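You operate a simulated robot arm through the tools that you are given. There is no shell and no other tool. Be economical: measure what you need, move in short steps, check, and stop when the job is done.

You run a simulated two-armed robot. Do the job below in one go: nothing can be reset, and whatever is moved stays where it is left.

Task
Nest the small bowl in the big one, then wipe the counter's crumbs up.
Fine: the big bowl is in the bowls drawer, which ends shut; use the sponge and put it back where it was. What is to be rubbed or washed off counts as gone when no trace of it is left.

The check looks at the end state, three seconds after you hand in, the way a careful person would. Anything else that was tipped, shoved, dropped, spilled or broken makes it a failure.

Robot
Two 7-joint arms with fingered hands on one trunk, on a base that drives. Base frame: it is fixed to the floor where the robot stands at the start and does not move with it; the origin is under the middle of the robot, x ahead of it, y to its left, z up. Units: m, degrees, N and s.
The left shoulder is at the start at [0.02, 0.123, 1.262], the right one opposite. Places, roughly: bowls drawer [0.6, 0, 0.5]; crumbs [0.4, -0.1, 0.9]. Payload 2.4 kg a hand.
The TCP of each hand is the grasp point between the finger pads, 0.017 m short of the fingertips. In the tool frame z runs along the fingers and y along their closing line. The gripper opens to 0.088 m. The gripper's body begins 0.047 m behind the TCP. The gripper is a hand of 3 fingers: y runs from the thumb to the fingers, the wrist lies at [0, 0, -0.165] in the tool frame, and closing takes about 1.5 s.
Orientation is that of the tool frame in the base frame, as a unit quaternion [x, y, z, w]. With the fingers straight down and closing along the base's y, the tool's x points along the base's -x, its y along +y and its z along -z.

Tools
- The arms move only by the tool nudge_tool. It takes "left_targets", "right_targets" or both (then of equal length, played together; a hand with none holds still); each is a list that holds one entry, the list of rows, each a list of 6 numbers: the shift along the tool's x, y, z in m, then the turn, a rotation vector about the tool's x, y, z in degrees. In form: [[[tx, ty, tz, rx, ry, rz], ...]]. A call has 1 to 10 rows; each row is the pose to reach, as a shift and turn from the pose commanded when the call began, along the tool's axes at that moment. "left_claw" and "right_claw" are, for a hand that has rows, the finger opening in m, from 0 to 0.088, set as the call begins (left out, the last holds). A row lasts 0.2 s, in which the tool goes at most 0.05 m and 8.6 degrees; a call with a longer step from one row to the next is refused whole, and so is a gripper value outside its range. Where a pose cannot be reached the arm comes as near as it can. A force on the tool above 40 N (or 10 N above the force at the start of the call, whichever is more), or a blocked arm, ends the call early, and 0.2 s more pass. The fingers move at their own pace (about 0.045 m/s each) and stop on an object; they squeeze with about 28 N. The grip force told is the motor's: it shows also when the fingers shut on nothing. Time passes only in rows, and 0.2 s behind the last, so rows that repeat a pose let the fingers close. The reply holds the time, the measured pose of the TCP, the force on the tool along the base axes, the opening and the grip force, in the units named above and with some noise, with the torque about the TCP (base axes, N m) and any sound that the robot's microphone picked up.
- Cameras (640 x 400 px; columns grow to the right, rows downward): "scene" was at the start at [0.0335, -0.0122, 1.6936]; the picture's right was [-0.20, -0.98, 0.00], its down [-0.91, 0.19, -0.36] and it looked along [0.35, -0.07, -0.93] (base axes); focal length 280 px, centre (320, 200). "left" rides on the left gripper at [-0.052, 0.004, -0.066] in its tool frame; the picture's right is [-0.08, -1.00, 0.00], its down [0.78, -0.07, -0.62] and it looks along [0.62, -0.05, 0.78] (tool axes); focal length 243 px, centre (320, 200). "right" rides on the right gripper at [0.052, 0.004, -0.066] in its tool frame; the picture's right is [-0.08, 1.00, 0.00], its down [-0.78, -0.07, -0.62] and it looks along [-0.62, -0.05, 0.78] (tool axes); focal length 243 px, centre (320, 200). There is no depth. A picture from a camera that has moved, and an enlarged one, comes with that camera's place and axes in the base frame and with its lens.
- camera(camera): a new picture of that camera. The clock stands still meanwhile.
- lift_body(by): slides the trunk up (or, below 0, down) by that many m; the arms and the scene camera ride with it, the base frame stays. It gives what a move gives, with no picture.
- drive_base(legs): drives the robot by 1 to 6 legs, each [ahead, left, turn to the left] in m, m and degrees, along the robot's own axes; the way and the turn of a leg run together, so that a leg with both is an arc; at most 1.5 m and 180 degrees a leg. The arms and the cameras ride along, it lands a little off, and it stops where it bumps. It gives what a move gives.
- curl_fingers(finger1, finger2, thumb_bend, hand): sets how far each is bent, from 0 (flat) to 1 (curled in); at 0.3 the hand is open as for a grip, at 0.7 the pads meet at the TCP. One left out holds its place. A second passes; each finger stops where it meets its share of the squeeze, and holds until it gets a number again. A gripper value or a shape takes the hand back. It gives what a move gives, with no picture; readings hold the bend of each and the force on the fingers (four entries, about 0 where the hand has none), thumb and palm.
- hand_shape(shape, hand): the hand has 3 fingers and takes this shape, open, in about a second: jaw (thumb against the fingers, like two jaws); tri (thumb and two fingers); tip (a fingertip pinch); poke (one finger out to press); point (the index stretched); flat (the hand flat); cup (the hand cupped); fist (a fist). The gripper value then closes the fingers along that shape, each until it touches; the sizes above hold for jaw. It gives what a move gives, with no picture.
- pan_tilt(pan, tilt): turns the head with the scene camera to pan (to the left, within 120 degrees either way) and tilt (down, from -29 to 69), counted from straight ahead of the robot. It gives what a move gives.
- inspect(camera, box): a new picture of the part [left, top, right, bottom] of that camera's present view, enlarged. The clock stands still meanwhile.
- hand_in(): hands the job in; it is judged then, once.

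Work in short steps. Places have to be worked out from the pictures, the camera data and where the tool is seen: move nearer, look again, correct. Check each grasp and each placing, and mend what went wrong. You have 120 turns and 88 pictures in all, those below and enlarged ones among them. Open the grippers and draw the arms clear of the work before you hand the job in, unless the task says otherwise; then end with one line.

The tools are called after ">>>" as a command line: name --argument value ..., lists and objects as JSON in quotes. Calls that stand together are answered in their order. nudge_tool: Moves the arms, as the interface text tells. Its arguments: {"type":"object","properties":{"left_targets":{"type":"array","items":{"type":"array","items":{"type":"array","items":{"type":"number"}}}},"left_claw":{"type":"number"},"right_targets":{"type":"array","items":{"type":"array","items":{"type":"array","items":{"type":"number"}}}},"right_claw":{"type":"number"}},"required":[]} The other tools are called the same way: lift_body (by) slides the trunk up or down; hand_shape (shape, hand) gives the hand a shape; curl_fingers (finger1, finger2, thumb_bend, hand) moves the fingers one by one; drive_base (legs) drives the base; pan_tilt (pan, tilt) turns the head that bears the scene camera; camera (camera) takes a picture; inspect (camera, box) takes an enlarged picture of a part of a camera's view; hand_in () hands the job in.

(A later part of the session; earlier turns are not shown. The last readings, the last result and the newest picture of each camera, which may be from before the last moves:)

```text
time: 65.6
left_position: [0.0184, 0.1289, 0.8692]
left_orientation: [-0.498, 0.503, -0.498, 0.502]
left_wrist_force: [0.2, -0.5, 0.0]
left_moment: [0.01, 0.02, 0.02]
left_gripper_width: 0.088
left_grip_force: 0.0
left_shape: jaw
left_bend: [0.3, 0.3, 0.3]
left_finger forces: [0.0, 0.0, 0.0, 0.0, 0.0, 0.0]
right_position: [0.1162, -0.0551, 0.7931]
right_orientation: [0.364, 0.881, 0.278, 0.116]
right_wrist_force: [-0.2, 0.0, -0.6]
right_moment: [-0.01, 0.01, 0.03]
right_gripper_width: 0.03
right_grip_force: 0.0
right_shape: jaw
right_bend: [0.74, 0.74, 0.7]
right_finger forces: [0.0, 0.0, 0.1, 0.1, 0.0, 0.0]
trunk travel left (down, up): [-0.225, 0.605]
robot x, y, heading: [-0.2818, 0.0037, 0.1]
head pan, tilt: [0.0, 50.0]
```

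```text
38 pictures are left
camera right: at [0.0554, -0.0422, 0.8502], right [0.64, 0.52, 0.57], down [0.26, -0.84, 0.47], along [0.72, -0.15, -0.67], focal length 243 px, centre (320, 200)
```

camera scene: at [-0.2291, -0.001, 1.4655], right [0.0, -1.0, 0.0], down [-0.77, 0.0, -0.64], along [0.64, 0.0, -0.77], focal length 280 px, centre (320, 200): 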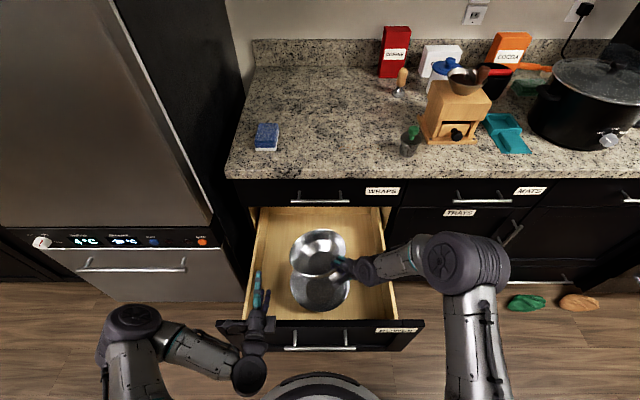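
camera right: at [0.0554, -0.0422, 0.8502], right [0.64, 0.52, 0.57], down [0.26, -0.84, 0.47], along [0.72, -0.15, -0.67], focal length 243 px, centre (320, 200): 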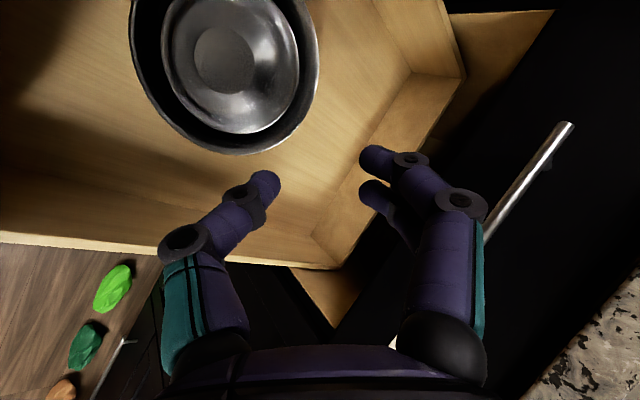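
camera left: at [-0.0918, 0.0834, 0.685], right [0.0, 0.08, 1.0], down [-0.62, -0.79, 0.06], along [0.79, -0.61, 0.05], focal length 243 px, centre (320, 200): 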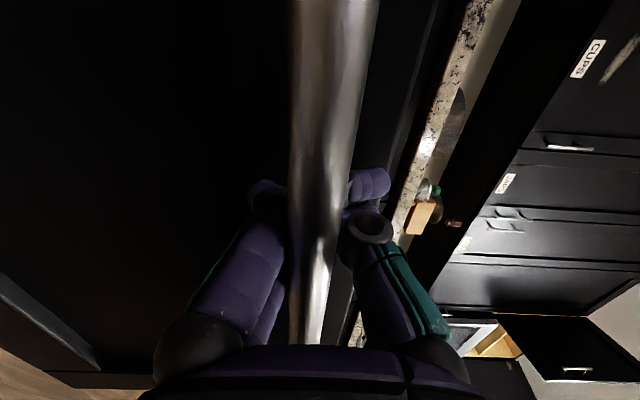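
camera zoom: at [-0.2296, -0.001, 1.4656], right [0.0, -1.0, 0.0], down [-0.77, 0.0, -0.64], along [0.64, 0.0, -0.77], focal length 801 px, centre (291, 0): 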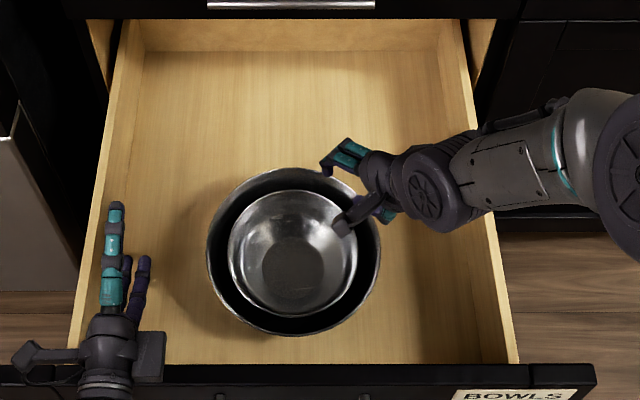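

Nested level. I raise the right hand well above, and back off 0.3 m.

>>> nudge_tool --right_targets '[[[0, 0.0229, -0.0328, 0, 0, 0], [0, 0.0459, -0.0655, 0, 0, 0], [0, 0.0688, -0.0983, 0, 0, 0], [0, 0.0918, -0.131, 0, 0, 0], [0, 0.1147, -0.1638, 0, 0, 0]]]'

>>> drive_base --legs '[[-0.32, 0, 0]]'

>>> hand_shape --hand "left" --shape "fist"

>>> nudge_tool --left_targets '[[[0.01, 0.04, 0.02, 0, 0, 0], [0.02, 0.08, 0.04, 0, 0, 0], [0.03, 0.12, 0.06, 0, 0, 0], [0.04, 0.16, 0.08, 0, 0, 0], [0.05, 0.2, 0.08, 0, 0, 0], [0.06, 0.24, 0.08, 0, 0, 0], [0.07, 0.27, 0.08, 0, 0, 0]]]'

>>> camera --camera "scene"

```text
time: 66.8
left_position: [0.0188, 0.128, 0.8693]
left_orientation: [-0.498, 0.503, -0.498, 0.502]
left_wrist_force: [0.3, 0.3, -0.2]
left_moment: [-0.05, 0.02, -0.03]
left_gripper_width: 0.088
left_grip_force: 0.1
left_shape: jaw
left_bend: [0.3, 0.3, 0.3]
left_finger forces: [0.0, 0.1, 0.0, 0.0, 0.0, 0.1]
right_position: [0.1186, -0.0584, 0.9954]
right_orientation: [0.364, 0.881, 0.278, 0.115]
right_wrist_force: [-0.4, 0.8, -0.6]
right_moment: [0.0, 0.02, 0.01]
right_gripper_width: 0.0299
right_grip_force: 0.0
right_shape: jaw
right_bend: [0.74, 0.74, 0.7]
right_finger forces: [0.0, 0.0, 0.0, 0.1, 0.0, 0.1]
trunk travel left (down, up): [-0.225, 0.605]
robot x, y, heading: [-0.2869, -0.003, 0.1]
head pan, tilt: [0.0, 50.0]
```

```text
time: 69.0
left_position: [-0.299, 0.1267, 0.8705]
left_orientation: [-0.498, 0.502, -0.498, 0.502]
left_wrist_force: [-0.9, -0.9, 0.4]
left_moment: [-0.01, -0.02, -0.01]
left_gripper_width: 0.0883
left_grip_force: 0.1
left_shape: jaw
left_bend: [0.3, 0.3, 0.3]
left_finger forces: [0.0, 0.0, 0.0, 0.1, 0.1, 0.0]
right_position: [-0.2012, -0.0598, 0.9939]
right_orientation: [0.363, 0.882, 0.279, 0.115]
right_wrist_force: [-0.2, 0.4, 0.3]
right_moment: [0.02, 0.04, -0.02]
right_gripper_width: 0.0299
right_grip_force: 0.0
right_shape: jaw
right_bend: [0.74, 0.74, 0.7]
right_finger forces: [0.1, 0.0, 0.0, 0.1, 0.1, 0.0]
trunk travel left (down, up): [-0.225, 0.605]
robot x, y, heading: [-0.6054, -0.0015, -0.1]
head pan, tilt: [0.0, 50.0]
```

```text
time: 69.9
left_position: [-0.3008, 0.1278, 0.8707]
left_orientation: [-0.497, 0.503, -0.498, 0.502]
left_wrist_force: [0.3, 0.3, 0.1]
left_moment: [0.04, -0.01, 0.01]
left_gripper_width: 0.0
left_grip_force: 0.0
left_shape: fist
left_bend: [1.0, 1.0, 0.54]
left_finger forces: [0.1, 0.0, 0.0, 0.1, 0.0, 0.1]
right_position: [-0.201, -0.0595, 0.994]
right_orientation: [0.364, 0.881, 0.278, 0.115]
right_wrist_force: [-0.2, 0.1, 0.5]
right_moment: [0.03, 0.0, 0.02]
right_gripper_width: 0.0299
right_grip_force: 0.0
right_shape: jaw
right_bend: [0.74, 0.74, 0.7]
right_finger forces: [0.0, 0.0, 0.0, 0.0, 0.0, 0.1]
trunk travel left (down, up): [-0.225, 0.605]
robot x, y, heading: [-0.6041, -0.0041, 0.2]
head pan, tilt: [0.0, 50.0]
```

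```text
time: 71.5
left_position: [-0.2269, 0.0617, 0.6106]
left_orientation: [-0.499, 0.503, -0.499, 0.499]
left_wrist_force: [-0.2, -0.4, 0.2]
left_moment: [0.01, 0.02, 0.0]
left_gripper_width: 0.0
left_grip_force: 0.1
left_shape: fist
left_bend: [1.0, 1.0, 0.54]
left_finger forces: [0.0, 0.1, 0.1, 0.0, 0.0, 0.0]
left hand out of reach, approached as far as the arm can: row 7
right_position: [-0.1993, -0.0588, 0.9938]
right_orientation: [0.364, 0.881, 0.279, 0.114]
right_wrist_force: [-0.9, 0.2, 0.4]
right_moment: [0.02, 0.01, 0.04]
right_gripper_width: 0.0302
right_grip_force: 0.0
right_shape: jaw
right_bend: [0.74, 0.74, 0.7]
right_finger forces: [0.1, 0.1, 0.0, 0.1, 0.0, 0.0]
trunk travel left (down, up): [-0.225, 0.605]
robot x, y, heading: [-0.6059, 0.0003, 0.2]
head pan, tilt: [0.0, 50.0]
```

```text
37 pictures are left
camera scene: at [-0.5483, -0.001, 1.4656], right [0.0, -1.0, 0.0], down [-0.77, 0.0, -0.64], along [0.64, 0.0, -0.77], focal length 280 px, centre (320, 200)
```

scene: 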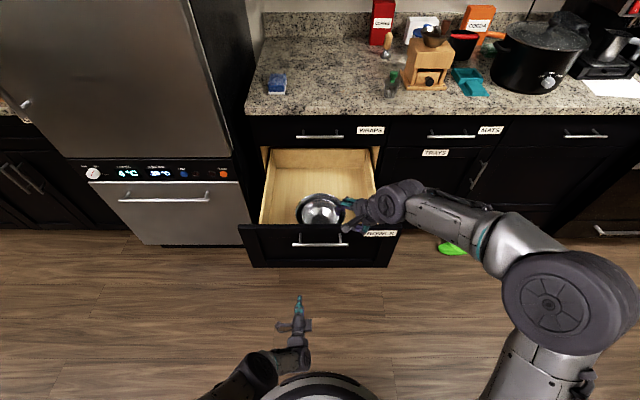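

I fold the right hand back and up a little, then drive ahead to push the drawer with the left fist below the bar.

>>> nudge_tool --right_targets '[[[0.02, -0.006, -0.028, 0, 0, 0], [0.04, -0.012, -0.057, 0, 0, 0], [0.06, -0.018, -0.085, 0, 0, 0], [0.08, -0.023, -0.114, 0, 0, 0], [0.106, -0.0295, -0.1427, 0, 0, 0]]]'

>>> drive_base --legs '[[0.35, 0, 0]]'

>>> camera --camera "scene"

```text
time: 72.7
left_position: [-0.2267, 0.0628, 0.6108]
left_orientation: [-0.497, 0.503, -0.498, 0.502]
left_wrist_force: [0.1, -0.3, 0.3]
left_moment: [0.01, 0.01, -0.01]
left_gripper_width: 0.0
left_grip_force: 0.0
left_shape: fist
left_bend: [1.0, 1.0, 0.54]
left_finger forces: [0.1, 0.1, 0.0, 0.1, 0.0, 0.0]
right_position: [-0.3509, -0.0588, 1.0943]
right_orientation: [0.365, 0.881, 0.278, 0.115]
right_wrist_force: [-0.7, 0.2, 0.4]
right_moment: [-0.01, -0.03, 0.02]
right_gripper_width: 0.0301
right_grip_force: 0.0
right_shape: jaw
right_bend: [0.74, 0.74, 0.7]
right_finger forces: [0.1, 0.1, 0.0, 0.1, 0.1, 0.0]
trunk travel left (down, up): [-0.225, 0.605]
robot x, y, heading: [-0.601, -0.0004, 0.2]
head pan, tilt: [0.0, 50.0]
```

```text
time: 75.0
left_position: [0.1274, 0.0643, 0.6105]
left_orientation: [-0.498, 0.502, -0.498, 0.502]
left_wrist_force: [0.1, -0.2, -0.1]
left_moment: [0.01, 0.01, 0.0]
left_gripper_width: 0.0
left_grip_force: 0.1
left_shape: fist
left_bend: [1.0, 1.0, 0.54]
left_finger forces: [0.0, 0.1, 0.1, 0.0, 0.0, 0.0]
right_position: [0.0031, -0.0571, 1.0927]
right_orientation: [0.362, 0.882, 0.278, 0.114]
right_wrist_force: [-0.3, 0.1, 0.2]
right_moment: [0.0, 0.0, -0.05]
right_gripper_width: 0.0301
right_grip_force: 0.1
right_shape: jaw
right_bend: [0.74, 0.74, 0.7]
right_finger forces: [0.0, 0.0, 0.1, 0.0, 0.0, 0.0]
trunk travel left (down, up): [-0.225, 0.605]
robot x, y, heading: [-0.2531, 0.0003, 0.4]
head pan, tilt: [0.0, 50.0]
```

```text
36 pictures are left
camera scene: at [-0.1948, -0.0005, 1.4656], right [0.0, -1.0, 0.0], down [-0.77, 0.0, -0.64], along [0.64, 0.0, -0.77], focal length 280 px, centre (320, 200)
```

scene: 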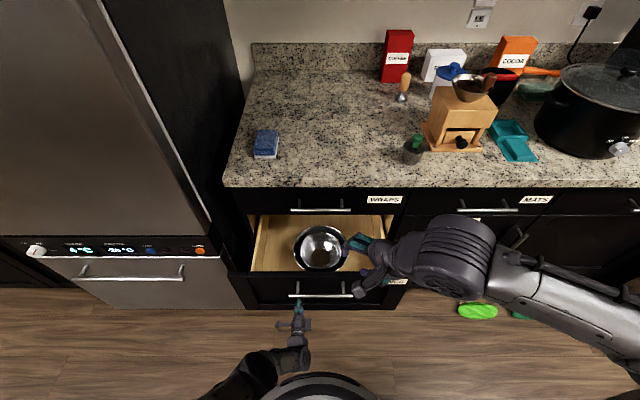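

The drawer is sliding in, with bowls upright. Another 0.19 m.

>>> drive_base --legs '[[0.19, 0, 0]]'

>>> camera --camera "scene"

```text
time: 76.5
left_position: [0.3204, 0.0643, 0.611]
left_orientation: [-0.498, 0.502, -0.498, 0.502]
left_wrist_force: [-0.3, -0.2, -0.2]
left_moment: [0.01, 0.0, -0.02]
left_gripper_width: 0.0
left_grip_force: 0.1
left_shape: fist
left_bend: [1.0, 1.0, 0.54]
left_finger forces: [0.0, 0.1, 0.0, 0.0, 0.1, 0.1]
right_position: [0.1959, -0.0565, 1.0939]
right_orientation: [0.364, 0.881, 0.278, 0.115]
right_wrist_force: [0.2, -0.4, 0.3]
right_moment: [-0.03, -0.01, 0.02]
right_gripper_width: 0.0299
right_grip_force: 0.0
right_shape: jaw
right_bend: [0.74, 0.74, 0.7]
right_finger forces: [0.0, 0.0, 0.0, 0.1, 0.0, 0.1]
trunk travel left (down, up): [-0.225, 0.605]
robot x, y, heading: [-0.0578, 0.0006, 0.2]
head pan, tilt: [0.0, 50.0]
```

```text
35 pictures are left
camera scene: at [-0.0006, 0.0, 1.4655], right [0.0, -1.0, 0.0], down [-0.77, 0.0, -0.64], along [0.64, 0.0, -0.77], focal length 280 px, centre (320, 200)
```

scene: 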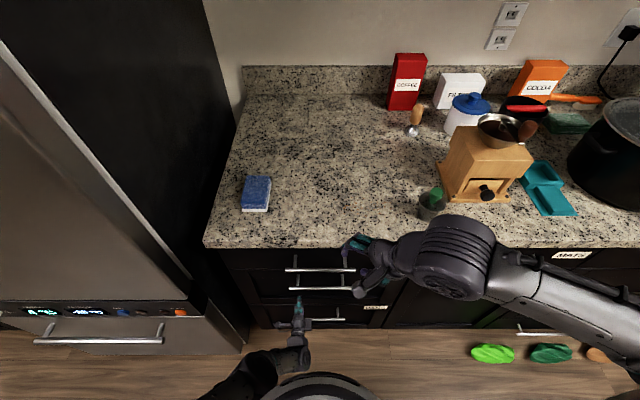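

Almost shut; a final gentle push.

>>> drive_base --legs '[[0.04, 0, 0]]'

>>> inspect --camera "scene" --box '[210, 220, 410, 345]'

```text
time: 77.4
left_position: [0.3597, 0.0636, 0.6111]
left_orientation: [-0.497, 0.502, -0.498, 0.502]
left_wrist_force: [-14.6, -0.1, 1.9]
left_moment: [-0.02, -0.03, 0.01]
left_gripper_width: 0.0
left_grip_force: 0.1
left_shape: fist
left_bend: [1.0, 1.0, 0.92]
left_finger forces: [0.1, 0.0, 0.0, 0.0, 14.3, 0.0]
right_position: [0.2351, -0.0583, 1.0945]
right_orientation: [0.364, 0.881, 0.278, 0.115]
right_wrist_force: [0.2, -0.9, -0.4]
right_moment: [-0.03, 0.02, -0.04]
right_gripper_width: 0.03
right_grip_force: 0.1
right_shape: jaw
right_bend: [0.74, 0.74, 0.7]
right_finger forces: [0.0, 0.1, 0.1, 0.1, 0.1, 0.0]
trunk travel left (down, up): [-0.225, 0.605]
robot x, y, heading: [-0.0165, -0.0008, 0.0]
head pan, tilt: [0.0, 50.0]
```

```text
3.20 times, centred on (310, 282) of scene
camera zoom: at [0.0375, 0.0, 1.4657], right [0.0, -1.0, 0.0], down [-0.77, 0.0, -0.64], along [0.64, 0.0, -0.77], focal length 897 px, centre (352, -64)
```

zoom: 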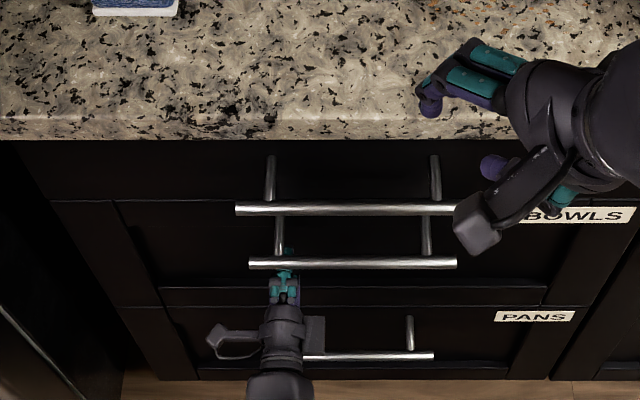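

14.6 N resistance: the drawer is shut. I back off 0.3 m and look at the counter and the drawer.

>>> drive_base --legs '[[-0.25, 0, 0]]'

>>> inspect --camera "scene" --box '[220, 100, 460, 310]'

>>> inspect --camera "scene" --box '[310, 130, 420, 200]'

```text
time: 79.2
left_position: [0.1181, 0.0637, 0.6116]
left_orientation: [-0.497, 0.503, -0.499, 0.501]
left_wrist_force: [0.2, 0.6, -0.2]
left_moment: [0.0, 0.01, 0.0]
left_gripper_width: 0.0
left_grip_force: 0.0
left_shape: fist
left_bend: [1.0, 1.0, 0.89]
left_finger forces: [0.1, 0.1, 0.0, 0.0, 0.1, 0.0]
right_position: [-0.0073, -0.0575, 1.095]
right_orientation: [0.365, 0.881, 0.278, 0.115]
right_wrist_force: [0.8, 0.5, 0.5]
right_moment: [0.0, -0.02, 0.03]
right_gripper_width: 0.0297
right_grip_force: 0.1
right_shape: jaw
right_bend: [0.74, 0.74, 0.7]
right_finger forces: [0.1, 0.1, 0.0, 0.0, 0.0, 0.1]
trunk travel left (down, up): [-0.225, 0.605]
robot x, y, heading: [-0.2612, 0.0013, -0.0]
head pan, tilt: [0.0, 50.0]
```

```text
1.90 times, centred on (340, 205) of scene
camera zoom: at [-0.2041, -0.0002, 1.4656], right [0.0, -1.0, 0.0], down [-0.77, 0.0, -0.64], along [0.64, 0.0, -0.77], focal length 534 px, centre (282, 190)
```

zoom: 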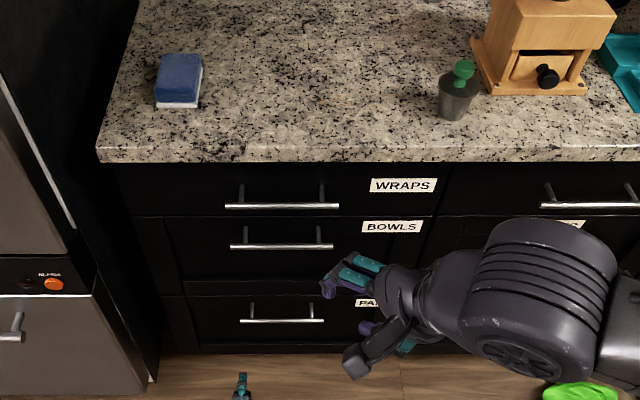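

```text
5.71 times, centred on (365, 165) of scene
camera zoom: at [-0.2041, -0.0002, 1.4656], right [0.0, -1.0, 0.0], down [-0.77, 0.0, -0.64], along [0.64, 0.0, -0.77], focal length 1602 px, centre (63, 400)
```

zoom: 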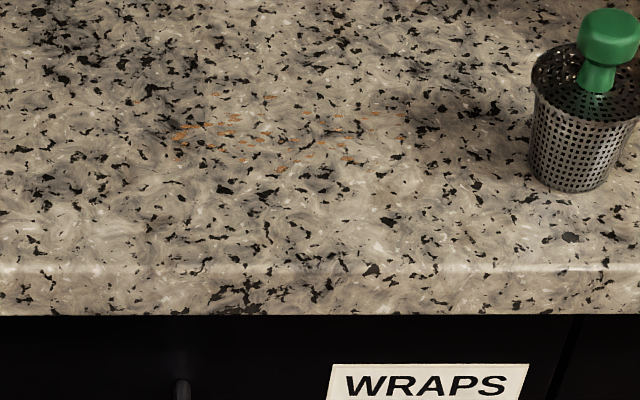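

Drawer is shut. Orange crumbs lie in x 0.415–0.485, y -0.055…-0.17; sponge centre ≈[0.481,0.165], 0.10×0.063, top z≈0.937. I open the left hand, raise and turn it to 30° off vertical with its closing line along y, and move the right hand off to the right.

>>> hand_shape --hand "left" --shape "jaw"

>>> nudge_tool --left_targets '[[[-0.01, -0.047, 0, -3.6, 3.6, 6.2], [-0.02, -0.094, 0, -7.2, 7.2, 12.45], [-0.03, -0.141, 0, -10.8, 10.8, 18.7], [-0.045, -0.188, 0, -14.4, 14.4, 24.9], [-0.06, -0.235, 0, -18, 18, 31.1], [-0.07, -0.282, 0, -21.55, 21.55, 37.35], [-0.08, -0.33, 0, -25.15, 25.15, 43.6]]]' --right_targets '[[[-0.02, -0.0165, -0.0116, 0, 0, 0], [-0.04, -0.033, -0.023, 0, 0, 0], [-0.06, -0.05, -0.035, 0, 0, 0], [-0.08, -0.066, -0.046, 0, 0, 0], [-0.1, -0.083, -0.058, 0, 0, 0], [-0.12, -0.1, -0.069, 0, 0, 0], [-0.1414, -0.1158, -0.081, 0, 0, 0]]]'

>>> nudge_tool --left_targets '[[[0, 0, 0, -3.6, 3.6, 6.2], [0, 0, 0, -7.2, 7.2, 12.45], [0, 0, 0, -10.8, 10.8, 18.7], [0, 0, 0, -14.4, 14.4, 24.9], [0, 0, 0, -18, 18, 31.1], [0, 0, 0, -21.55, 21.55, 37.35]]]'

```text
time: 80.1
left_position: [0.1184, 0.0628, 0.6107]
left_orientation: [-0.497, 0.503, -0.499, 0.501]
left_wrist_force: [-1.0, 0.6, 0.4]
left_moment: [0.02, -0.01, 0.0]
left_gripper_width: 0.0881
left_grip_force: 0.0
left_shape: jaw
left_bend: [0.3, 0.3, 0.3]
left_finger forces: [0.0, 0.0, 0.0, 0.0, 0.1, 0.0]
right_position: [-0.0082, -0.0591, 1.0943]
right_orientation: [0.365, 0.881, 0.278, 0.115]
right_wrist_force: [-0.9, 0.0, -0.3]
right_moment: [0.01, -0.02, -0.01]
right_gripper_width: 0.0299
right_grip_force: 0.0
right_shape: jaw
right_bend: [0.74, 0.74, 0.7]
right_finger forces: [0.0, 0.0, 0.0, 0.0, 0.1, 0.0]
trunk travel left (down, up): [-0.225, 0.605]
robot x, y, heading: [-0.2592, 0.0015, 0.2]
head pan, tilt: [0.0, 50.0]
```

```text
time: 81.7
left_position: [0.1182, 0.1448, 0.9424]
left_orientation: [-0.254, 0.836, -0.256, 0.413]
left_wrist_force: [0.6, -0.2, 0.1]
left_moment: [-0.02, -0.01, 0.03]
left_gripper_width: 0.0879
left_grip_force: 0.1
left_shape: jaw
left_bend: [0.3, 0.3, 0.3]
left_finger forces: [0.0, 0.0, 0.0, 0.0, 0.1, 0.0]
right_position: [-0.0074, -0.259, 1.0944]
right_orientation: [0.364, 0.882, 0.278, 0.115]
right_wrist_force: [1.1, 0.4, -0.3]
right_moment: [-0.02, -0.01, 0.02]
right_gripper_width: 0.03
right_grip_force: 0.1
right_shape: jaw
right_bend: [0.74, 0.74, 0.7]
right_finger forces: [0.0, 0.0, 0.0, 0.0, 0.1, 0.0]
trunk travel left (down, up): [-0.225, 0.605]
robot x, y, heading: [-0.2583, -0.001, -0.0]
head pan, tilt: [0.0, 50.0]
```

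```text
time: 83.1
left_position: [0.1191, 0.1411, 0.941]
left_orientation: [0.003, 0.966, 0.004, 0.259]
left_wrist_force: [-0.2, 0.0, -0.5]
left_moment: [0.01, 0.01, 0.02]
left_gripper_width: 0.0882
left_grip_force: 0.1
left_shape: jaw
left_bend: [0.3, 0.3, 0.3]
left_finger forces: [0.0, 0.0, 0.0, 0.0, 0.0, 0.0]
right_position: [-0.0061, -0.2586, 1.094]
right_orientation: [0.364, 0.881, 0.278, 0.116]
right_wrist_force: [0.7, 0.4, 0.0]
right_moment: [-0.03, 0.04, -0.02]
right_gripper_width: 0.03
right_grip_force: 0.1
right_shape: jaw
right_bend: [0.74, 0.74, 0.7]
right_finger forces: [0.0, 0.0, 0.0, 0.0, 0.0, 0.1]
trunk travel left (down, up): [-0.225, 0.605]
robot x, y, heading: [-0.26, 0.0027, -0.0]
head pan, tilt: [0.0, 50.0]
```

Orientation is exact. I raise the left hand 8 cm, drive to the counter, and look at the sponge.

>>> nudge_tool --left_targets '[[[-0.02, 0, -0.0346, 0, 0, 0], [-0.04, 0, -0.0693, 0, 0, 0]]]'

>>> drive_base --legs '[[0.26, 0, 0]]'

>>> camera --camera "scene"

>>> inspect --camera "scene" --box '[210, 140, 410, 260]'

```text
time: 83.7
left_position: [0.1196, 0.1369, 1.0224]
left_orientation: [0.003, 0.966, 0.004, 0.258]
left_wrist_force: [-0.4, -0.1, 0.3]
left_moment: [-0.02, 0.0, 0.02]
left_gripper_width: 0.0879
left_grip_force: 0.0
left_shape: jaw
left_bend: [0.3, 0.3, 0.3]
left_finger forces: [0.0, 0.0, 0.0, 0.1, 0.1, 0.0]
right_position: [-0.0071, -0.2582, 1.0946]
right_orientation: [0.365, 0.881, 0.278, 0.115]
right_wrist_force: [0.4, 0.0, 0.5]
right_moment: [0.02, -0.03, 0.0]
right_gripper_width: 0.0299
right_grip_force: 0.1
right_shape: jaw
right_bend: [0.74, 0.74, 0.7]
right_finger forces: [0.0, 0.0, 0.1, 0.1, 0.1, 0.0]
trunk travel left (down, up): [-0.225, 0.605]
robot x, y, heading: [-0.2625, -0.0001, -0.3]
head pan, tilt: [0.0, 50.0]
```

```text
time: 85.6
left_position: [0.3814, 0.1363, 1.0206]
left_orientation: [0.003, 0.966, 0.004, 0.259]
left_wrist_force: [-0.5, -0.5, -0.2]
left_moment: [0.02, 0.01, -0.04]
left_gripper_width: 0.088
left_grip_force: 0.0
left_shape: jaw
left_bend: [0.3, 0.3, 0.3]
left_finger forces: [0.0, 0.0, 0.0, 0.0, 0.1, 0.0]
right_position: [0.2549, -0.259, 1.0945]
right_orientation: [0.365, 0.881, 0.278, 0.115]
right_wrist_force: [0.3, 0.5, -0.9]
right_moment: [-0.01, 0.0, -0.01]
right_gripper_width: 0.0302
right_grip_force: 0.1
right_shape: jaw
right_bend: [0.74, 0.74, 0.7]
right_finger forces: [0.1, 0.0, 0.1, 0.0, 0.0, 0.0]
trunk travel left (down, up): [-0.225, 0.605]
robot x, y, heading: [0.0008, 0.0011, 0.2]
head pan, tilt: [0.0, 50.0]
```

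```text
31 pictures are left
camera scene: at [0.0582, -0.0004, 1.4655], right [0.0, -1.0, 0.0], down [-0.77, 0.0, -0.64], along [0.64, 0.0, -0.77], focal length 280 px, centre (320, 200)
```

scene: 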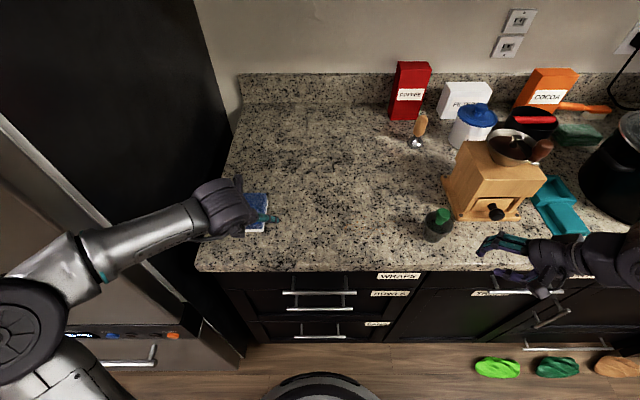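

```text
3.20 times, centred on (310, 200) of scene
camera zoom: at [0.0582, -0.0004, 1.4655], right [0.0, -1.0, 0.0], down [-0.77, 0.0, -0.64], along [0.64, 0.0, -0.77], focal length 897 px, centre (352, 200)
```

zoom: 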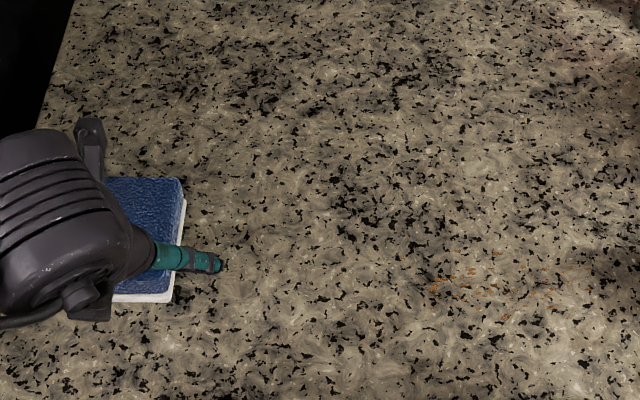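

Sponge's near-right corner measures again at [0.43,0.134], agreeing. I move above its middle and look with the left camera.

>>> nudge_tool --left_targets '[[[-0.022, 0.01, 0.024, 0, 0, 0], [-0.045, 0.02, 0.049, 0, 0, 0], [-0.0673, 0.029, 0.0735, 0, 0, 0]]]'

>>> camera --camera "left"

```text
time: 86.4
left_position: [0.4758, 0.1662, 0.9927]
left_orientation: [0.003, 0.966, 0.004, 0.259]
left_wrist_force: [0.1, 0.7, -0.6]
left_moment: [-0.02, -0.02, -0.01]
left_gripper_width: 0.0878
left_grip_force: 0.0
left_shape: jaw
left_bend: [0.3, 0.3, 0.3]
left_finger forces: [0.1, 0.0, 0.0, 0.0, 0.1, 0.0]
right_position: [0.254, -0.2583, 1.0936]
right_orientation: [0.366, 0.881, 0.277, 0.115]
right_wrist_force: [0.0, -0.4, 0.9]
right_moment: [0.02, -0.01, 0.0]
right_gripper_width: 0.0299
right_grip_force: 0.1
right_shape: jaw
right_bend: [0.74, 0.74, 0.7]
right_finger forces: [0.0, 0.1, 0.0, 0.0, 0.0, 0.0]
trunk travel left (down, up): [-0.225, 0.605]
robot x, y, heading: [0.0003, 0.0001, -0.1]
head pan, tilt: [0.0, 50.0]
```

```text
29 pictures are left
camera left: at [0.488, 0.1705, 1.0785], right [0.07, -1.0, 0.03], down [-0.99, -0.06, 0.15], along [-0.14, -0.04, -0.99], focal length 243 px, centre (320, 200)
```

left: 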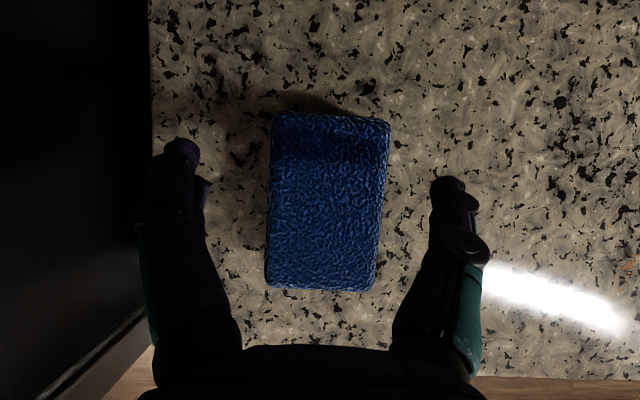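

The sponge lies square to the axes, centre ≈[0.469,0.161]. I lower to z≈0.934, shift 5 mm right and close.

>>> nudge_tool --left_targets '[[[0.011, -0.005, 0.016, 0, 0, 0], [0.022, -0.005, 0.033, 0, 0, 0], [0.033, -0.005, 0.049, 0, 0, 0]]]'

>>> nudge_tool --left_targets '[[[0, 0, 0, 0, 0, 0], [0, 0, 0, 0, 0, 0], [0, 0, 0, 0, 0, 0], [0, 0, 0, 0, 0, 0], [0, 0, 0, 0, 0, 0]]]' --left_claw 0.035

>>> camera --camera "left"

```text
time: 87.2
left_position: [0.4719, 0.161, 0.936]
left_orientation: [0.005, 0.965, 0.003, 0.262]
left_wrist_force: [4.3, -2.2, 17.6]
left_moment: [0.67, 0.1, -0.24]
left_gripper_width: 0.0877
left_grip_force: 0.1
left_shape: jaw
left_bend: [0.3, 0.3, 0.3]
left_finger forces: [0.0, 16.4, 0.0, 0.1, 1.1, 0.1]
right_position: [0.2527, -0.2596, 1.0944]
right_orientation: [0.365, 0.881, 0.279, 0.115]
right_wrist_force: [0.2, 0.2, 0.1]
right_moment: [-0.01, 0.01, -0.01]
right_gripper_width: 0.0301
right_grip_force: 0.0
right_shape: jaw
right_bend: [0.74, 0.74, 0.7]
right_finger forces: [0.1, 0.0, 0.1, 0.0, 0.1, 0.1]
trunk travel left (down, up): [-0.225, 0.605]
robot x, y, heading: [0.0009, -0.0024, 0.0]
head pan, tilt: [0.0, 50.0]
```

```text
time: 88.1
left_position: [0.4725, 0.1607, 0.9386]
left_orientation: [0.003, 0.964, 0.003, 0.266]
left_wrist_force: [1.5, 1.7, 21.2]
left_moment: [0.83, -0.02, 0.03]
left_gripper_width: 0.0636
left_grip_force: 28.1
left_shape: jaw
left_bend: [0.71, 0.71, 0.55]
left_finger forces: [14.8, 31.8, 0.0, 0.1, 24.5, 0.0]
right_position: [0.2523, -0.2597, 1.0947]
right_orientation: [0.365, 0.881, 0.279, 0.116]
right_wrist_force: [-0.3, -0.3, 0.3]
right_moment: [0.0, 0.02, 0.0]
right_gripper_width: 0.0299
right_grip_force: 0.0
right_shape: jaw
right_bend: [0.74, 0.74, 0.7]
right_finger forces: [0.0, 0.0, 0.1, 0.0, 0.0, 0.1]
trunk travel left (down, up): [-0.225, 0.605]
robot x, y, heading: [0.0044, 0.0012, -0.4]
head pan, tilt: [0.0, 50.0]
stopped in row 4 (left hand): the force on the tool passed its limit at 41 N (the readings are from after the stop); the commanded pose is now the measured one
```

```text
28 pictures are left
camera left: at [0.4836, 0.1662, 1.024], right [0.07, -1.0, 0.04], down [-0.99, -0.06, 0.13], along [-0.13, -0.05, -0.99], focal length 243 px, centre (320, 200)
```

left: 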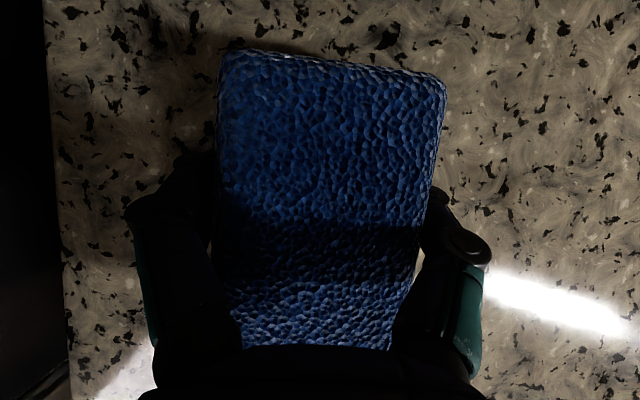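

A fingertip touches the counter while gripping. I release, rise 1 cm and regrip so the sponge extends below the fingers.

>>> nudge_tool --left_targets '[[[0, 0, 0, 0, 0, 0], [0, 0, 0, 0, 0, 0], [-0.006, 0, -0.0104, 0, 0, 0], [-0.006, 0, -0.0104, 0, 0, 0]]]' --left_claw 0.088

>>> nudge_tool --left_targets '[[[0, 0, 0, 0, 0, 0], [0, 0, 0, 0, 0, 0], [0, 0, 0, 0, 0, 0], [0, 0, 0, 0, 0, 0], [0, 0, 0, 0, 0, 0]]]' --left_claw 0.035

>>> camera --camera "left"

```text
time: 89.1
left_position: [0.4727, 0.1619, 0.9466]
left_orientation: [0.001, 0.966, 0.004, 0.259]
left_wrist_force: [0.5, 0.0, -0.3]
left_moment: [0.01, 0.0, 0.02]
left_gripper_width: 0.0878
left_grip_force: 0.1
left_shape: jaw
left_bend: [0.3, 0.3, 0.3]
left_finger forces: [0.1, 0.0, 0.0, 0.0, 0.1, 0.0]
right_position: [0.254, -0.2579, 1.0951]
right_orientation: [0.365, 0.881, 0.277, 0.115]
right_wrist_force: [-0.8, -0.8, -0.2]
right_moment: [0.0, 0.01, 0.02]
right_gripper_width: 0.0301
right_grip_force: 0.1
right_shape: jaw
right_bend: [0.74, 0.74, 0.7]
right_finger forces: [0.1, 0.0, 0.1, 0.0, 0.0, 0.0]
trunk travel left (down, up): [-0.225, 0.605]
robot x, y, heading: [0.0012, -0.0005, 0.2]
head pan, tilt: [0.0, 50.0]
```

```text
time: 90.3
left_position: [0.472, 0.1612, 0.9471]
left_orientation: [0.002, 0.965, 0.003, 0.262]
left_wrist_force: [0.9, 0.1, 0.3]
left_moment: [-0.03, -0.01, 0.0]
left_gripper_width: 0.057
left_grip_force: 27.8
left_shape: jaw
left_bend: [0.7, 0.7, 0.68]
left_finger forces: [12.7, 12.7, 0.0, 0.1, 25.2, 0.0]
right_position: [0.2553, -0.2586, 1.0959]
right_orientation: [0.365, 0.881, 0.278, 0.115]
right_wrist_force: [0.5, 0.2, -0.6]
right_moment: [-0.01, 0.02, 0.03]
right_gripper_width: 0.0301
right_grip_force: 0.2
right_shape: jaw
right_bend: [0.74, 0.74, 0.7]
right_finger forces: [0.1, 0.0, 0.0, 0.0, 0.0, 0.0]
trunk travel left (down, up): [-0.225, 0.605]
robot x, y, heading: [0.0018, -0.002, -0.1]
head pan, tilt: [0.0, 50.0]
```

```text
27 pictures are left
camera left: at [0.4841, 0.167, 1.0323], right [0.07, -1.0, 0.04], down [-0.99, -0.07, 0.14], along [-0.14, -0.05, -0.99], focal length 243 px, centre (320, 200)
```

left: 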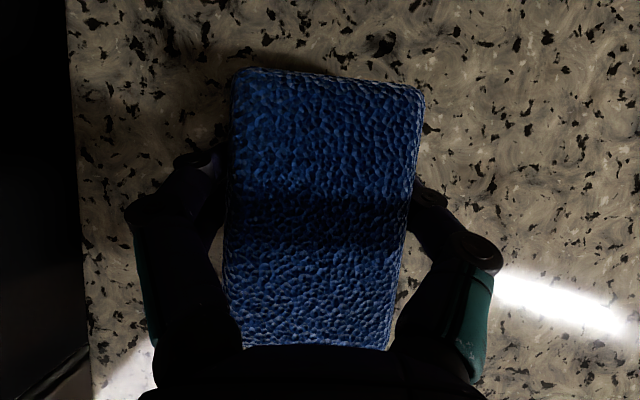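

Good grip (57 mm, 25 N), sponge flat; its resting TCP is [0.472, 0.161, 0.947]. I lift it 5 cm and drive 0.2 m to the right to face the crumbs.

>>> nudge_tool --left_targets '[[[-0.0125, 0, -0.0217, 0, 0, 0], [-0.025, 0, -0.0433, 0, 0, 0]]]'

>>> drive_base --legs '[[0, -0.2, 0]]'

>>> camera --camera "scene"

>>> camera --camera "left"

```text
time: 90.9
left_position: [0.4721, 0.1616, 0.9993]
left_orientation: [0.002, 0.965, 0.002, 0.261]
left_wrist_force: [-0.7, 0.8, -0.2]
left_moment: [0.03, -0.01, -0.01]
left_gripper_width: 0.0571
left_grip_force: 28.5
left_shape: jaw
left_bend: [0.7, 0.7, 0.68]
left_finger forces: [12.7, 12.7, 0.1, 0.1, 25.3, 0.0]
right_position: [0.2542, -0.2585, 1.0933]
right_orientation: [0.365, 0.881, 0.277, 0.116]
right_wrist_force: [-0.2, -0.1, 0.2]
right_moment: [0.02, 0.0, 0.03]
right_gripper_width: 0.0301
right_grip_force: 0.1
right_shape: jaw
right_bend: [0.74, 0.74, 0.7]
right_finger forces: [0.1, 0.1, 0.0, 0.0, 0.0, 0.0]
trunk travel left (down, up): [-0.225, 0.605]
robot x, y, heading: [0.0034, 0.003, -0.0]
head pan, tilt: [0.0, 50.0]
```

```text
time: 92.5
left_position: [0.4727, -0.0382, 0.9981]
left_orientation: [0.005, 0.965, 0.003, 0.261]
left_wrist_force: [0.6, 0.0, -0.2]
left_moment: [-0.01, -0.01, -0.01]
left_gripper_width: 0.0571
left_grip_force: 27.6
left_shape: jaw
left_bend: [0.7, 0.7, 0.68]
left_finger forces: [12.8, 12.7, 0.0, 0.1, 25.3, 0.0]
right_position: [0.2537, -0.4588, 1.0941]
right_orientation: [0.367, 0.88, 0.278, 0.116]
right_wrist_force: [-0.4, 0.4, 0.6]
right_moment: [-0.02, -0.02, 0.01]
right_gripper_width: 0.03
right_grip_force: 0.0
right_shape: jaw
right_bend: [0.74, 0.74, 0.7]
right_finger forces: [0.0, 0.1, 0.0, 0.1, 0.0, 0.0]
trunk travel left (down, up): [-0.225, 0.605]
robot x, y, heading: [0.002, -0.1988, -0.3]
head pan, tilt: [0.0, 50.0]
```

```text
26 pictures are left
camera scene: at [0.0571, -0.1993, 1.4656], right [0.0, -1.0, 0.0], down [-0.77, 0.0, -0.64], along [0.64, 0.0, -0.77], focal length 280 px, centre (320, 200)
```

scene: 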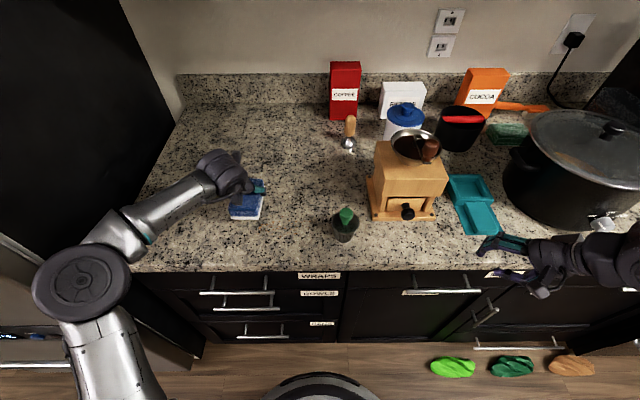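

```text
25 pictures are left
camera left: at [0.4842, -0.0344, 1.0828], right [0.07, -1.0, 0.04], down [-0.99, -0.06, 0.14], along [-0.14, -0.04, -0.99], focal length 243 px, centre (320, 200)
```

left: 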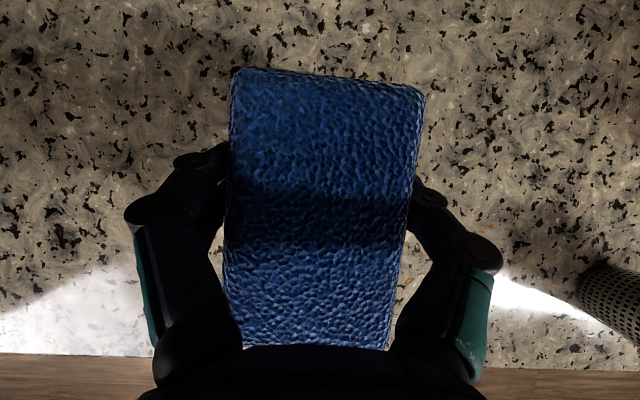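

The sponge rides fine. I enlarge the counter region to map all crumbs before wiping.

>>> inspect --camera "scene" --box '[240, 165, 360, 255]'

```text
4.44 times, centred on (300, 210) of scene
camera zoom: at [0.0571, -0.1993, 1.4656], right [0.0, -1.0, 0.0], down [-0.77, 0.0, -0.64], along [0.64, 0.0, -0.77], focal length 1246 px, centre (409, 156)
```

zoom: 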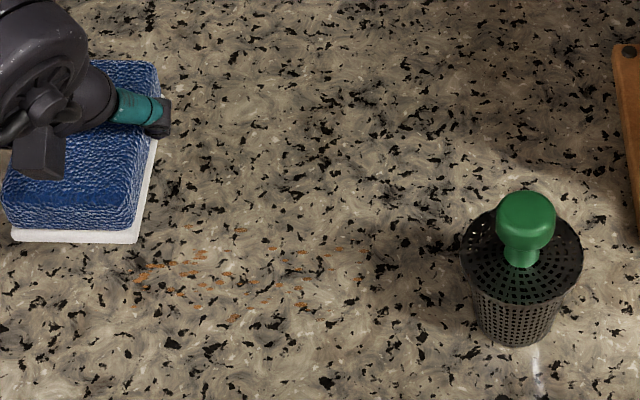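

Crumbs span x 0.405–0.47, y -0.05…-0.175. Setting the sponge at x=0.44 covers the full depth; I go down to contact at y≈-0.03.

>>> nudge_tool --left_targets '[[[0.025, 0.008, 0.011, 0, 0, 0], [0.0511, 0.008, 0.0225, 0, 0, 0], [0.0551, 0.008, 0.0294, 0, 0, 0], [0.0566, 0.008, 0.032, 0, 0, 0]]]'

```text
time: 93.5
left_position: [0.4381, -0.0305, 0.9445]
left_orientation: [0.004, 0.964, 0.002, 0.265]
left_wrist_force: [3.5, 1.7, 26.5]
left_moment: [0.16, -0.19, 0.01]
left_gripper_width: 0.057
left_grip_force: 28.0
left_shape: jaw
left_bend: [0.7, 0.7, 0.69]
left_finger forces: [14.2, 14.1, 0.0, 0.1, 26.6, 0.0]
right_position: [0.252, -0.4586, 1.0948]
right_orientation: [0.366, 0.88, 0.278, 0.115]
right_wrist_force: [-0.7, 0.6, 0.3]
right_moment: [0.02, -0.04, -0.01]
right_gripper_width: 0.03
right_grip_force: 0.0
right_shape: jaw
right_bend: [0.74, 0.74, 0.7]
right_finger forces: [0.0, 0.0, 0.0, 0.0, 0.1, 0.0]
trunk travel left (down, up): [-0.225, 0.605]
robot x, y, heading: [0.0029, -0.1986, -0.5]
head pan, tilt: [0.0, 50.0]
```

Contact with 26 N; I ease 2 mm and stroke to y≈-0.15 and back.

>>> nudge_tool --left_targets '[[[-0.001, 0, -0.0017, 0, 0, 0], [-0.001, -0.024, -0.0017, 0, 0, 0], [-0.001, -0.048, -0.0017, 0, 0, 0], [-0.001, -0.072, -0.0017, 0, 0, 0], [-0.001, -0.096, -0.0017, 0, 0, 0], [-0.001, -0.12, -0.0017, 0, 0, 0], [-0.001, -0.09, -0.0017, 0, 0, 0], [-0.001, -0.06, -0.0017, 0, 0, 0], [-0.001, -0.03, -0.0017, 0, 0, 0], [-0.001, 0, -0.0017, 0, 0, 0]]]'

>>> inspect --camera "scene" --box '[240, 165, 360, 255]'

```text
time: 95.7
left_position: [0.4377, -0.0315, 0.9451]
left_orientation: [0.005, 0.965, 0.002, 0.262]
left_wrist_force: [-0.8, -5.6, 11.6]
left_moment: [-0.02, -0.09, -0.06]
left_gripper_width: 0.0537
left_grip_force: 27.6
left_shape: jaw
left_bend: [0.73, 0.72, 0.68]
left_finger forces: [12.8, 12.6, 0.0, 0.1, 30.3, 0.0]
right_position: [0.2508, -0.4584, 1.0951]
right_orientation: [0.367, 0.88, 0.278, 0.116]
right_wrist_force: [0.5, -1.1, 0.2]
right_moment: [0.0, 0.06, 0.0]
right_gripper_width: 0.03
right_grip_force: 0.0
right_shape: jaw
right_bend: [0.74, 0.74, 0.7]
right_finger forces: [0.0, 0.0, 0.0, 0.1, 0.0, 0.0]
trunk travel left (down, up): [-0.225, 0.605]
robot x, y, heading: [-0.0012, -0.1964, -0.3]
head pan, tilt: [0.0, 50.0]
```

```text
4.44 times, centred on (300, 210) of scene
camera zoom: at [0.056, -0.1997, 1.4656], right [0.0, -1.0, 0.0], down [-0.77, 0.0, -0.64], along [0.64, 0.0, -0.77], focal length 1246 px, centre (409, 156)
```

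zoom: 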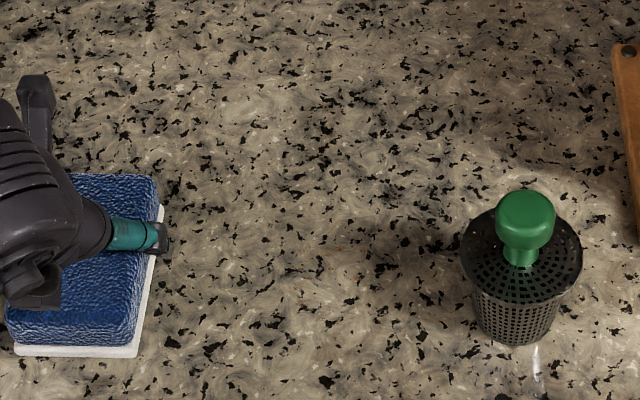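

Nearly all gone; a faint speck remains near the right end. Another stroke, a little farther right and 1.5 cm farther in.

>>> nudge_tool --left_targets '[[[-0.01, -0.02, 0.006, 0, 0, 0], [-0.01, -0.05, 0.006, 0, 0, 0], [-0.01, -0.08, 0.006, 0, 0, 0], [-0.01, -0.11, 0.006, 0, 0, 0], [-0.01, -0.128, 0.006, 0, 0, 0], [0, -0.128, 0, 0, 0, 0], [0, -0.098, 0, 0, 0, 0], [0, -0.068, 0, 0, 0, 0], [0, -0.038, 0, 0, 0, 0], [0, -0.008, 0, 0, 0, 0]]]'

>>> inspect --camera "scene" --box '[255, 185, 345, 250]'

```text
time: 97.9
left_position: [0.4387, -0.0361, 0.9434]
left_orientation: [0.004, 0.965, 0.003, 0.262]
left_wrist_force: [-0.2, -2.9, 8.6]
left_moment: [0.0, 0.01, -0.05]
left_gripper_width: 0.0539
left_grip_force: 27.9
left_shape: jaw
left_bend: [0.72, 0.72, 0.68]
left_finger forces: [13.1, 13.0, 0.1, 0.0, 29.6, 0.1]
right_position: [0.2525, -0.4588, 1.0943]
right_orientation: [0.366, 0.881, 0.278, 0.115]
right_wrist_force: [0.1, -0.7, 0.2]
right_moment: [-0.01, -0.02, 0.0]
right_gripper_width: 0.0301
right_grip_force: 0.1
right_shape: jaw
right_bend: [0.74, 0.74, 0.7]
right_finger forces: [0.0, 0.0, 0.1, 0.0, 0.0, 0.0]
trunk travel left (down, up): [-0.225, 0.605]
robot x, y, heading: [0.0016, -0.1941, -0.3]
head pan, tilt: [0.0, 50.0]
```

```text
6.15 times, centred on (300, 218) of scene
camera zoom: at [0.0563, -0.1992, 1.4656], right [0.0, -1.0, 0.0], down [-0.77, 0.0, -0.64], along [0.64, 0.0, -0.77], focal length 1725 px, centre (443, 92)
```

zoom: 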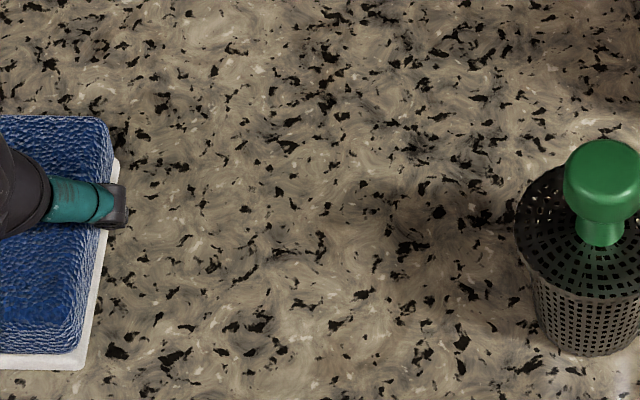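

The visible part is clean. One more full stroke including the left end, then I lift off and check under the sponge.

>>> nudge_tool --left_targets '[[[0, 0.025, 0, 0, 0, 0], [0, 0, 0, 0, 0, 0], [0, -0.035, 0, 0, 0, 0], [0, -0.07, 0, 0, 0, 0], [0, -0.1, 0, 0, 0, 0], [0, -0.122, 0, 0, 0, 0], [0, -0.09, 0, 0, 0, 0], [0, -0.05, 0, 0, 0, 0], [0, -0.005, 0, 0, 0, 0], [0, 0.03, 0, 0, 0, 0]]]'

>>> nudge_tool --left_targets '[[[-0.0125, 0, -0.0217, 0, 0, 0], [-0.029, 0, -0.05, 0, 0, 0], [-0.029, 0.03, -0.05, 0, 0, 0], [-0.029, 0.06, -0.05, 0, 0, 0]]]'

>>> inspect --camera "scene" --box '[225, 175, 345, 255]'

>>> camera --camera "left"

```text
time: 100.1
left_position: [0.4416, -0.0061, 0.9461]
left_orientation: [0.004, 0.965, 0.002, 0.261]
left_wrist_force: [1.0, 1.1, -0.9]
left_moment: [-0.01, 0.02, -0.01]
left_gripper_width: 0.056
left_grip_force: 27.9
left_shape: jaw
left_bend: [0.71, 0.71, 0.69]
left_finger forces: [13.9, 13.9, 0.0, 0.1, 27.9, 0.1]
right_position: [0.253, -0.4569, 1.095]
right_orientation: [0.367, 0.88, 0.278, 0.115]
right_wrist_force: [0.0, 0.1, 0.5]
right_moment: [0.0, 0.03, -0.02]
right_gripper_width: 0.0301
right_grip_force: 0.1
right_shape: jaw
right_bend: [0.74, 0.74, 0.7]
right_finger forces: [0.0, 0.1, 0.0, 0.0, 0.1, 0.0]
trunk travel left (down, up): [-0.225, 0.605]
robot x, y, heading: [0.0031, -0.1974, -0.2]
head pan, tilt: [0.0, 50.0]
```

```text
time: 101.1
left_position: [0.4387, 0.0529, 1.0029]
left_orientation: [0.004, 0.965, 0.002, 0.262]
left_wrist_force: [0.1, 0.0, 0.8]
left_moment: [0.01, 0.02, 0.01]
left_gripper_width: 0.0561
left_grip_force: 28.0
left_shape: jaw
left_bend: [0.71, 0.71, 0.69]
left_finger forces: [14.1, 13.9, 0.0, 0.0, 27.9, 0.1]
right_position: [0.2528, -0.4582, 1.0948]
right_orientation: [0.367, 0.881, 0.277, 0.114]
right_wrist_force: [0.3, -0.4, -0.3]
right_moment: [-0.04, 0.01, 0.02]
right_gripper_width: 0.0301
right_grip_force: 0.1
right_shape: jaw
right_bend: [0.74, 0.74, 0.7]
right_finger forces: [0.0, 0.0, 0.1, 0.1, 0.1, 0.1]
trunk travel left (down, up): [-0.225, 0.605]
robot x, y, heading: [0.0026, -0.2024, -0.3]
head pan, tilt: [0.0, 50.0]
```

```text
5.00 times, centred on (285, 215) of scene
camera zoom: at [0.0571, -0.1982, 1.4656], right [0.0, -1.0, 0.0], down [-0.77, 0.0, -0.64], along [0.64, 0.0, -0.77], focal length 1401 px, centre (495, 125)
```

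zoom: 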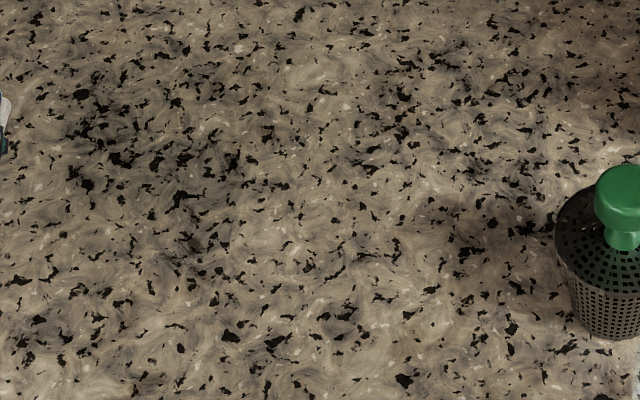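

```text
20 pictures are left
camera left: at [0.4505, 0.0566, 1.0879], right [0.07, -1.0, 0.04], down [-0.99, -0.06, 0.14], along [-0.14, -0.05, -0.99], focal length 243 px, centre (320, 200)
```

left: 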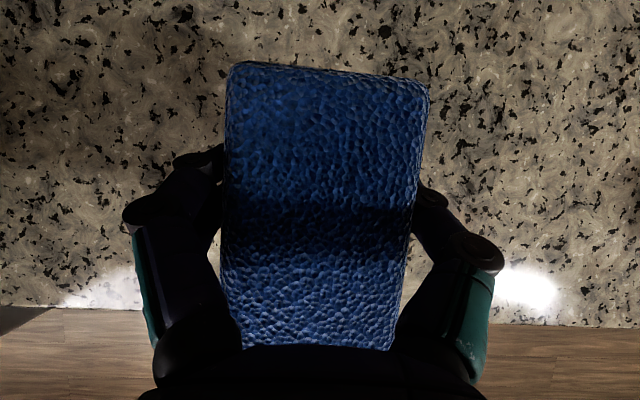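

The counter is clean and the sponge sits unchanged in the hand. I drive 0.2 m back to the left and measure.

>>> drive_base --legs '[[0, 0.11, 0.3]]'

```text
time: 102.3
left_position: [0.4368, 0.1653, 1.0016]
left_orientation: [0.0, 0.965, 0.003, 0.262]
left_wrist_force: [0.4, -0.9, 0.0]
left_moment: [0.01, 0.02, 0.0]
left_gripper_width: 0.0562
left_grip_force: 27.8
left_shape: jaw
left_bend: [0.71, 0.71, 0.69]
left_finger forces: [14.1, 13.9, 0.1, 0.0, 27.9, 0.1]
right_position: [0.2543, -0.3456, 1.0936]
right_orientation: [0.364, 0.882, 0.278, 0.115]
right_wrist_force: [-0.1, 0.7, -0.3]
right_moment: [0.04, -0.02, 0.04]
right_gripper_width: 0.0298
right_grip_force: 0.0
right_shape: jaw
right_bend: [0.74, 0.74, 0.7]
right_finger forces: [0.0, 0.0, 0.0, 0.0, 0.1, 0.0]
trunk travel left (down, up): [-0.225, 0.605]
robot x, y, heading: [0.0013, -0.0888, 0.0]
head pan, tilt: [0.0, 50.0]
```

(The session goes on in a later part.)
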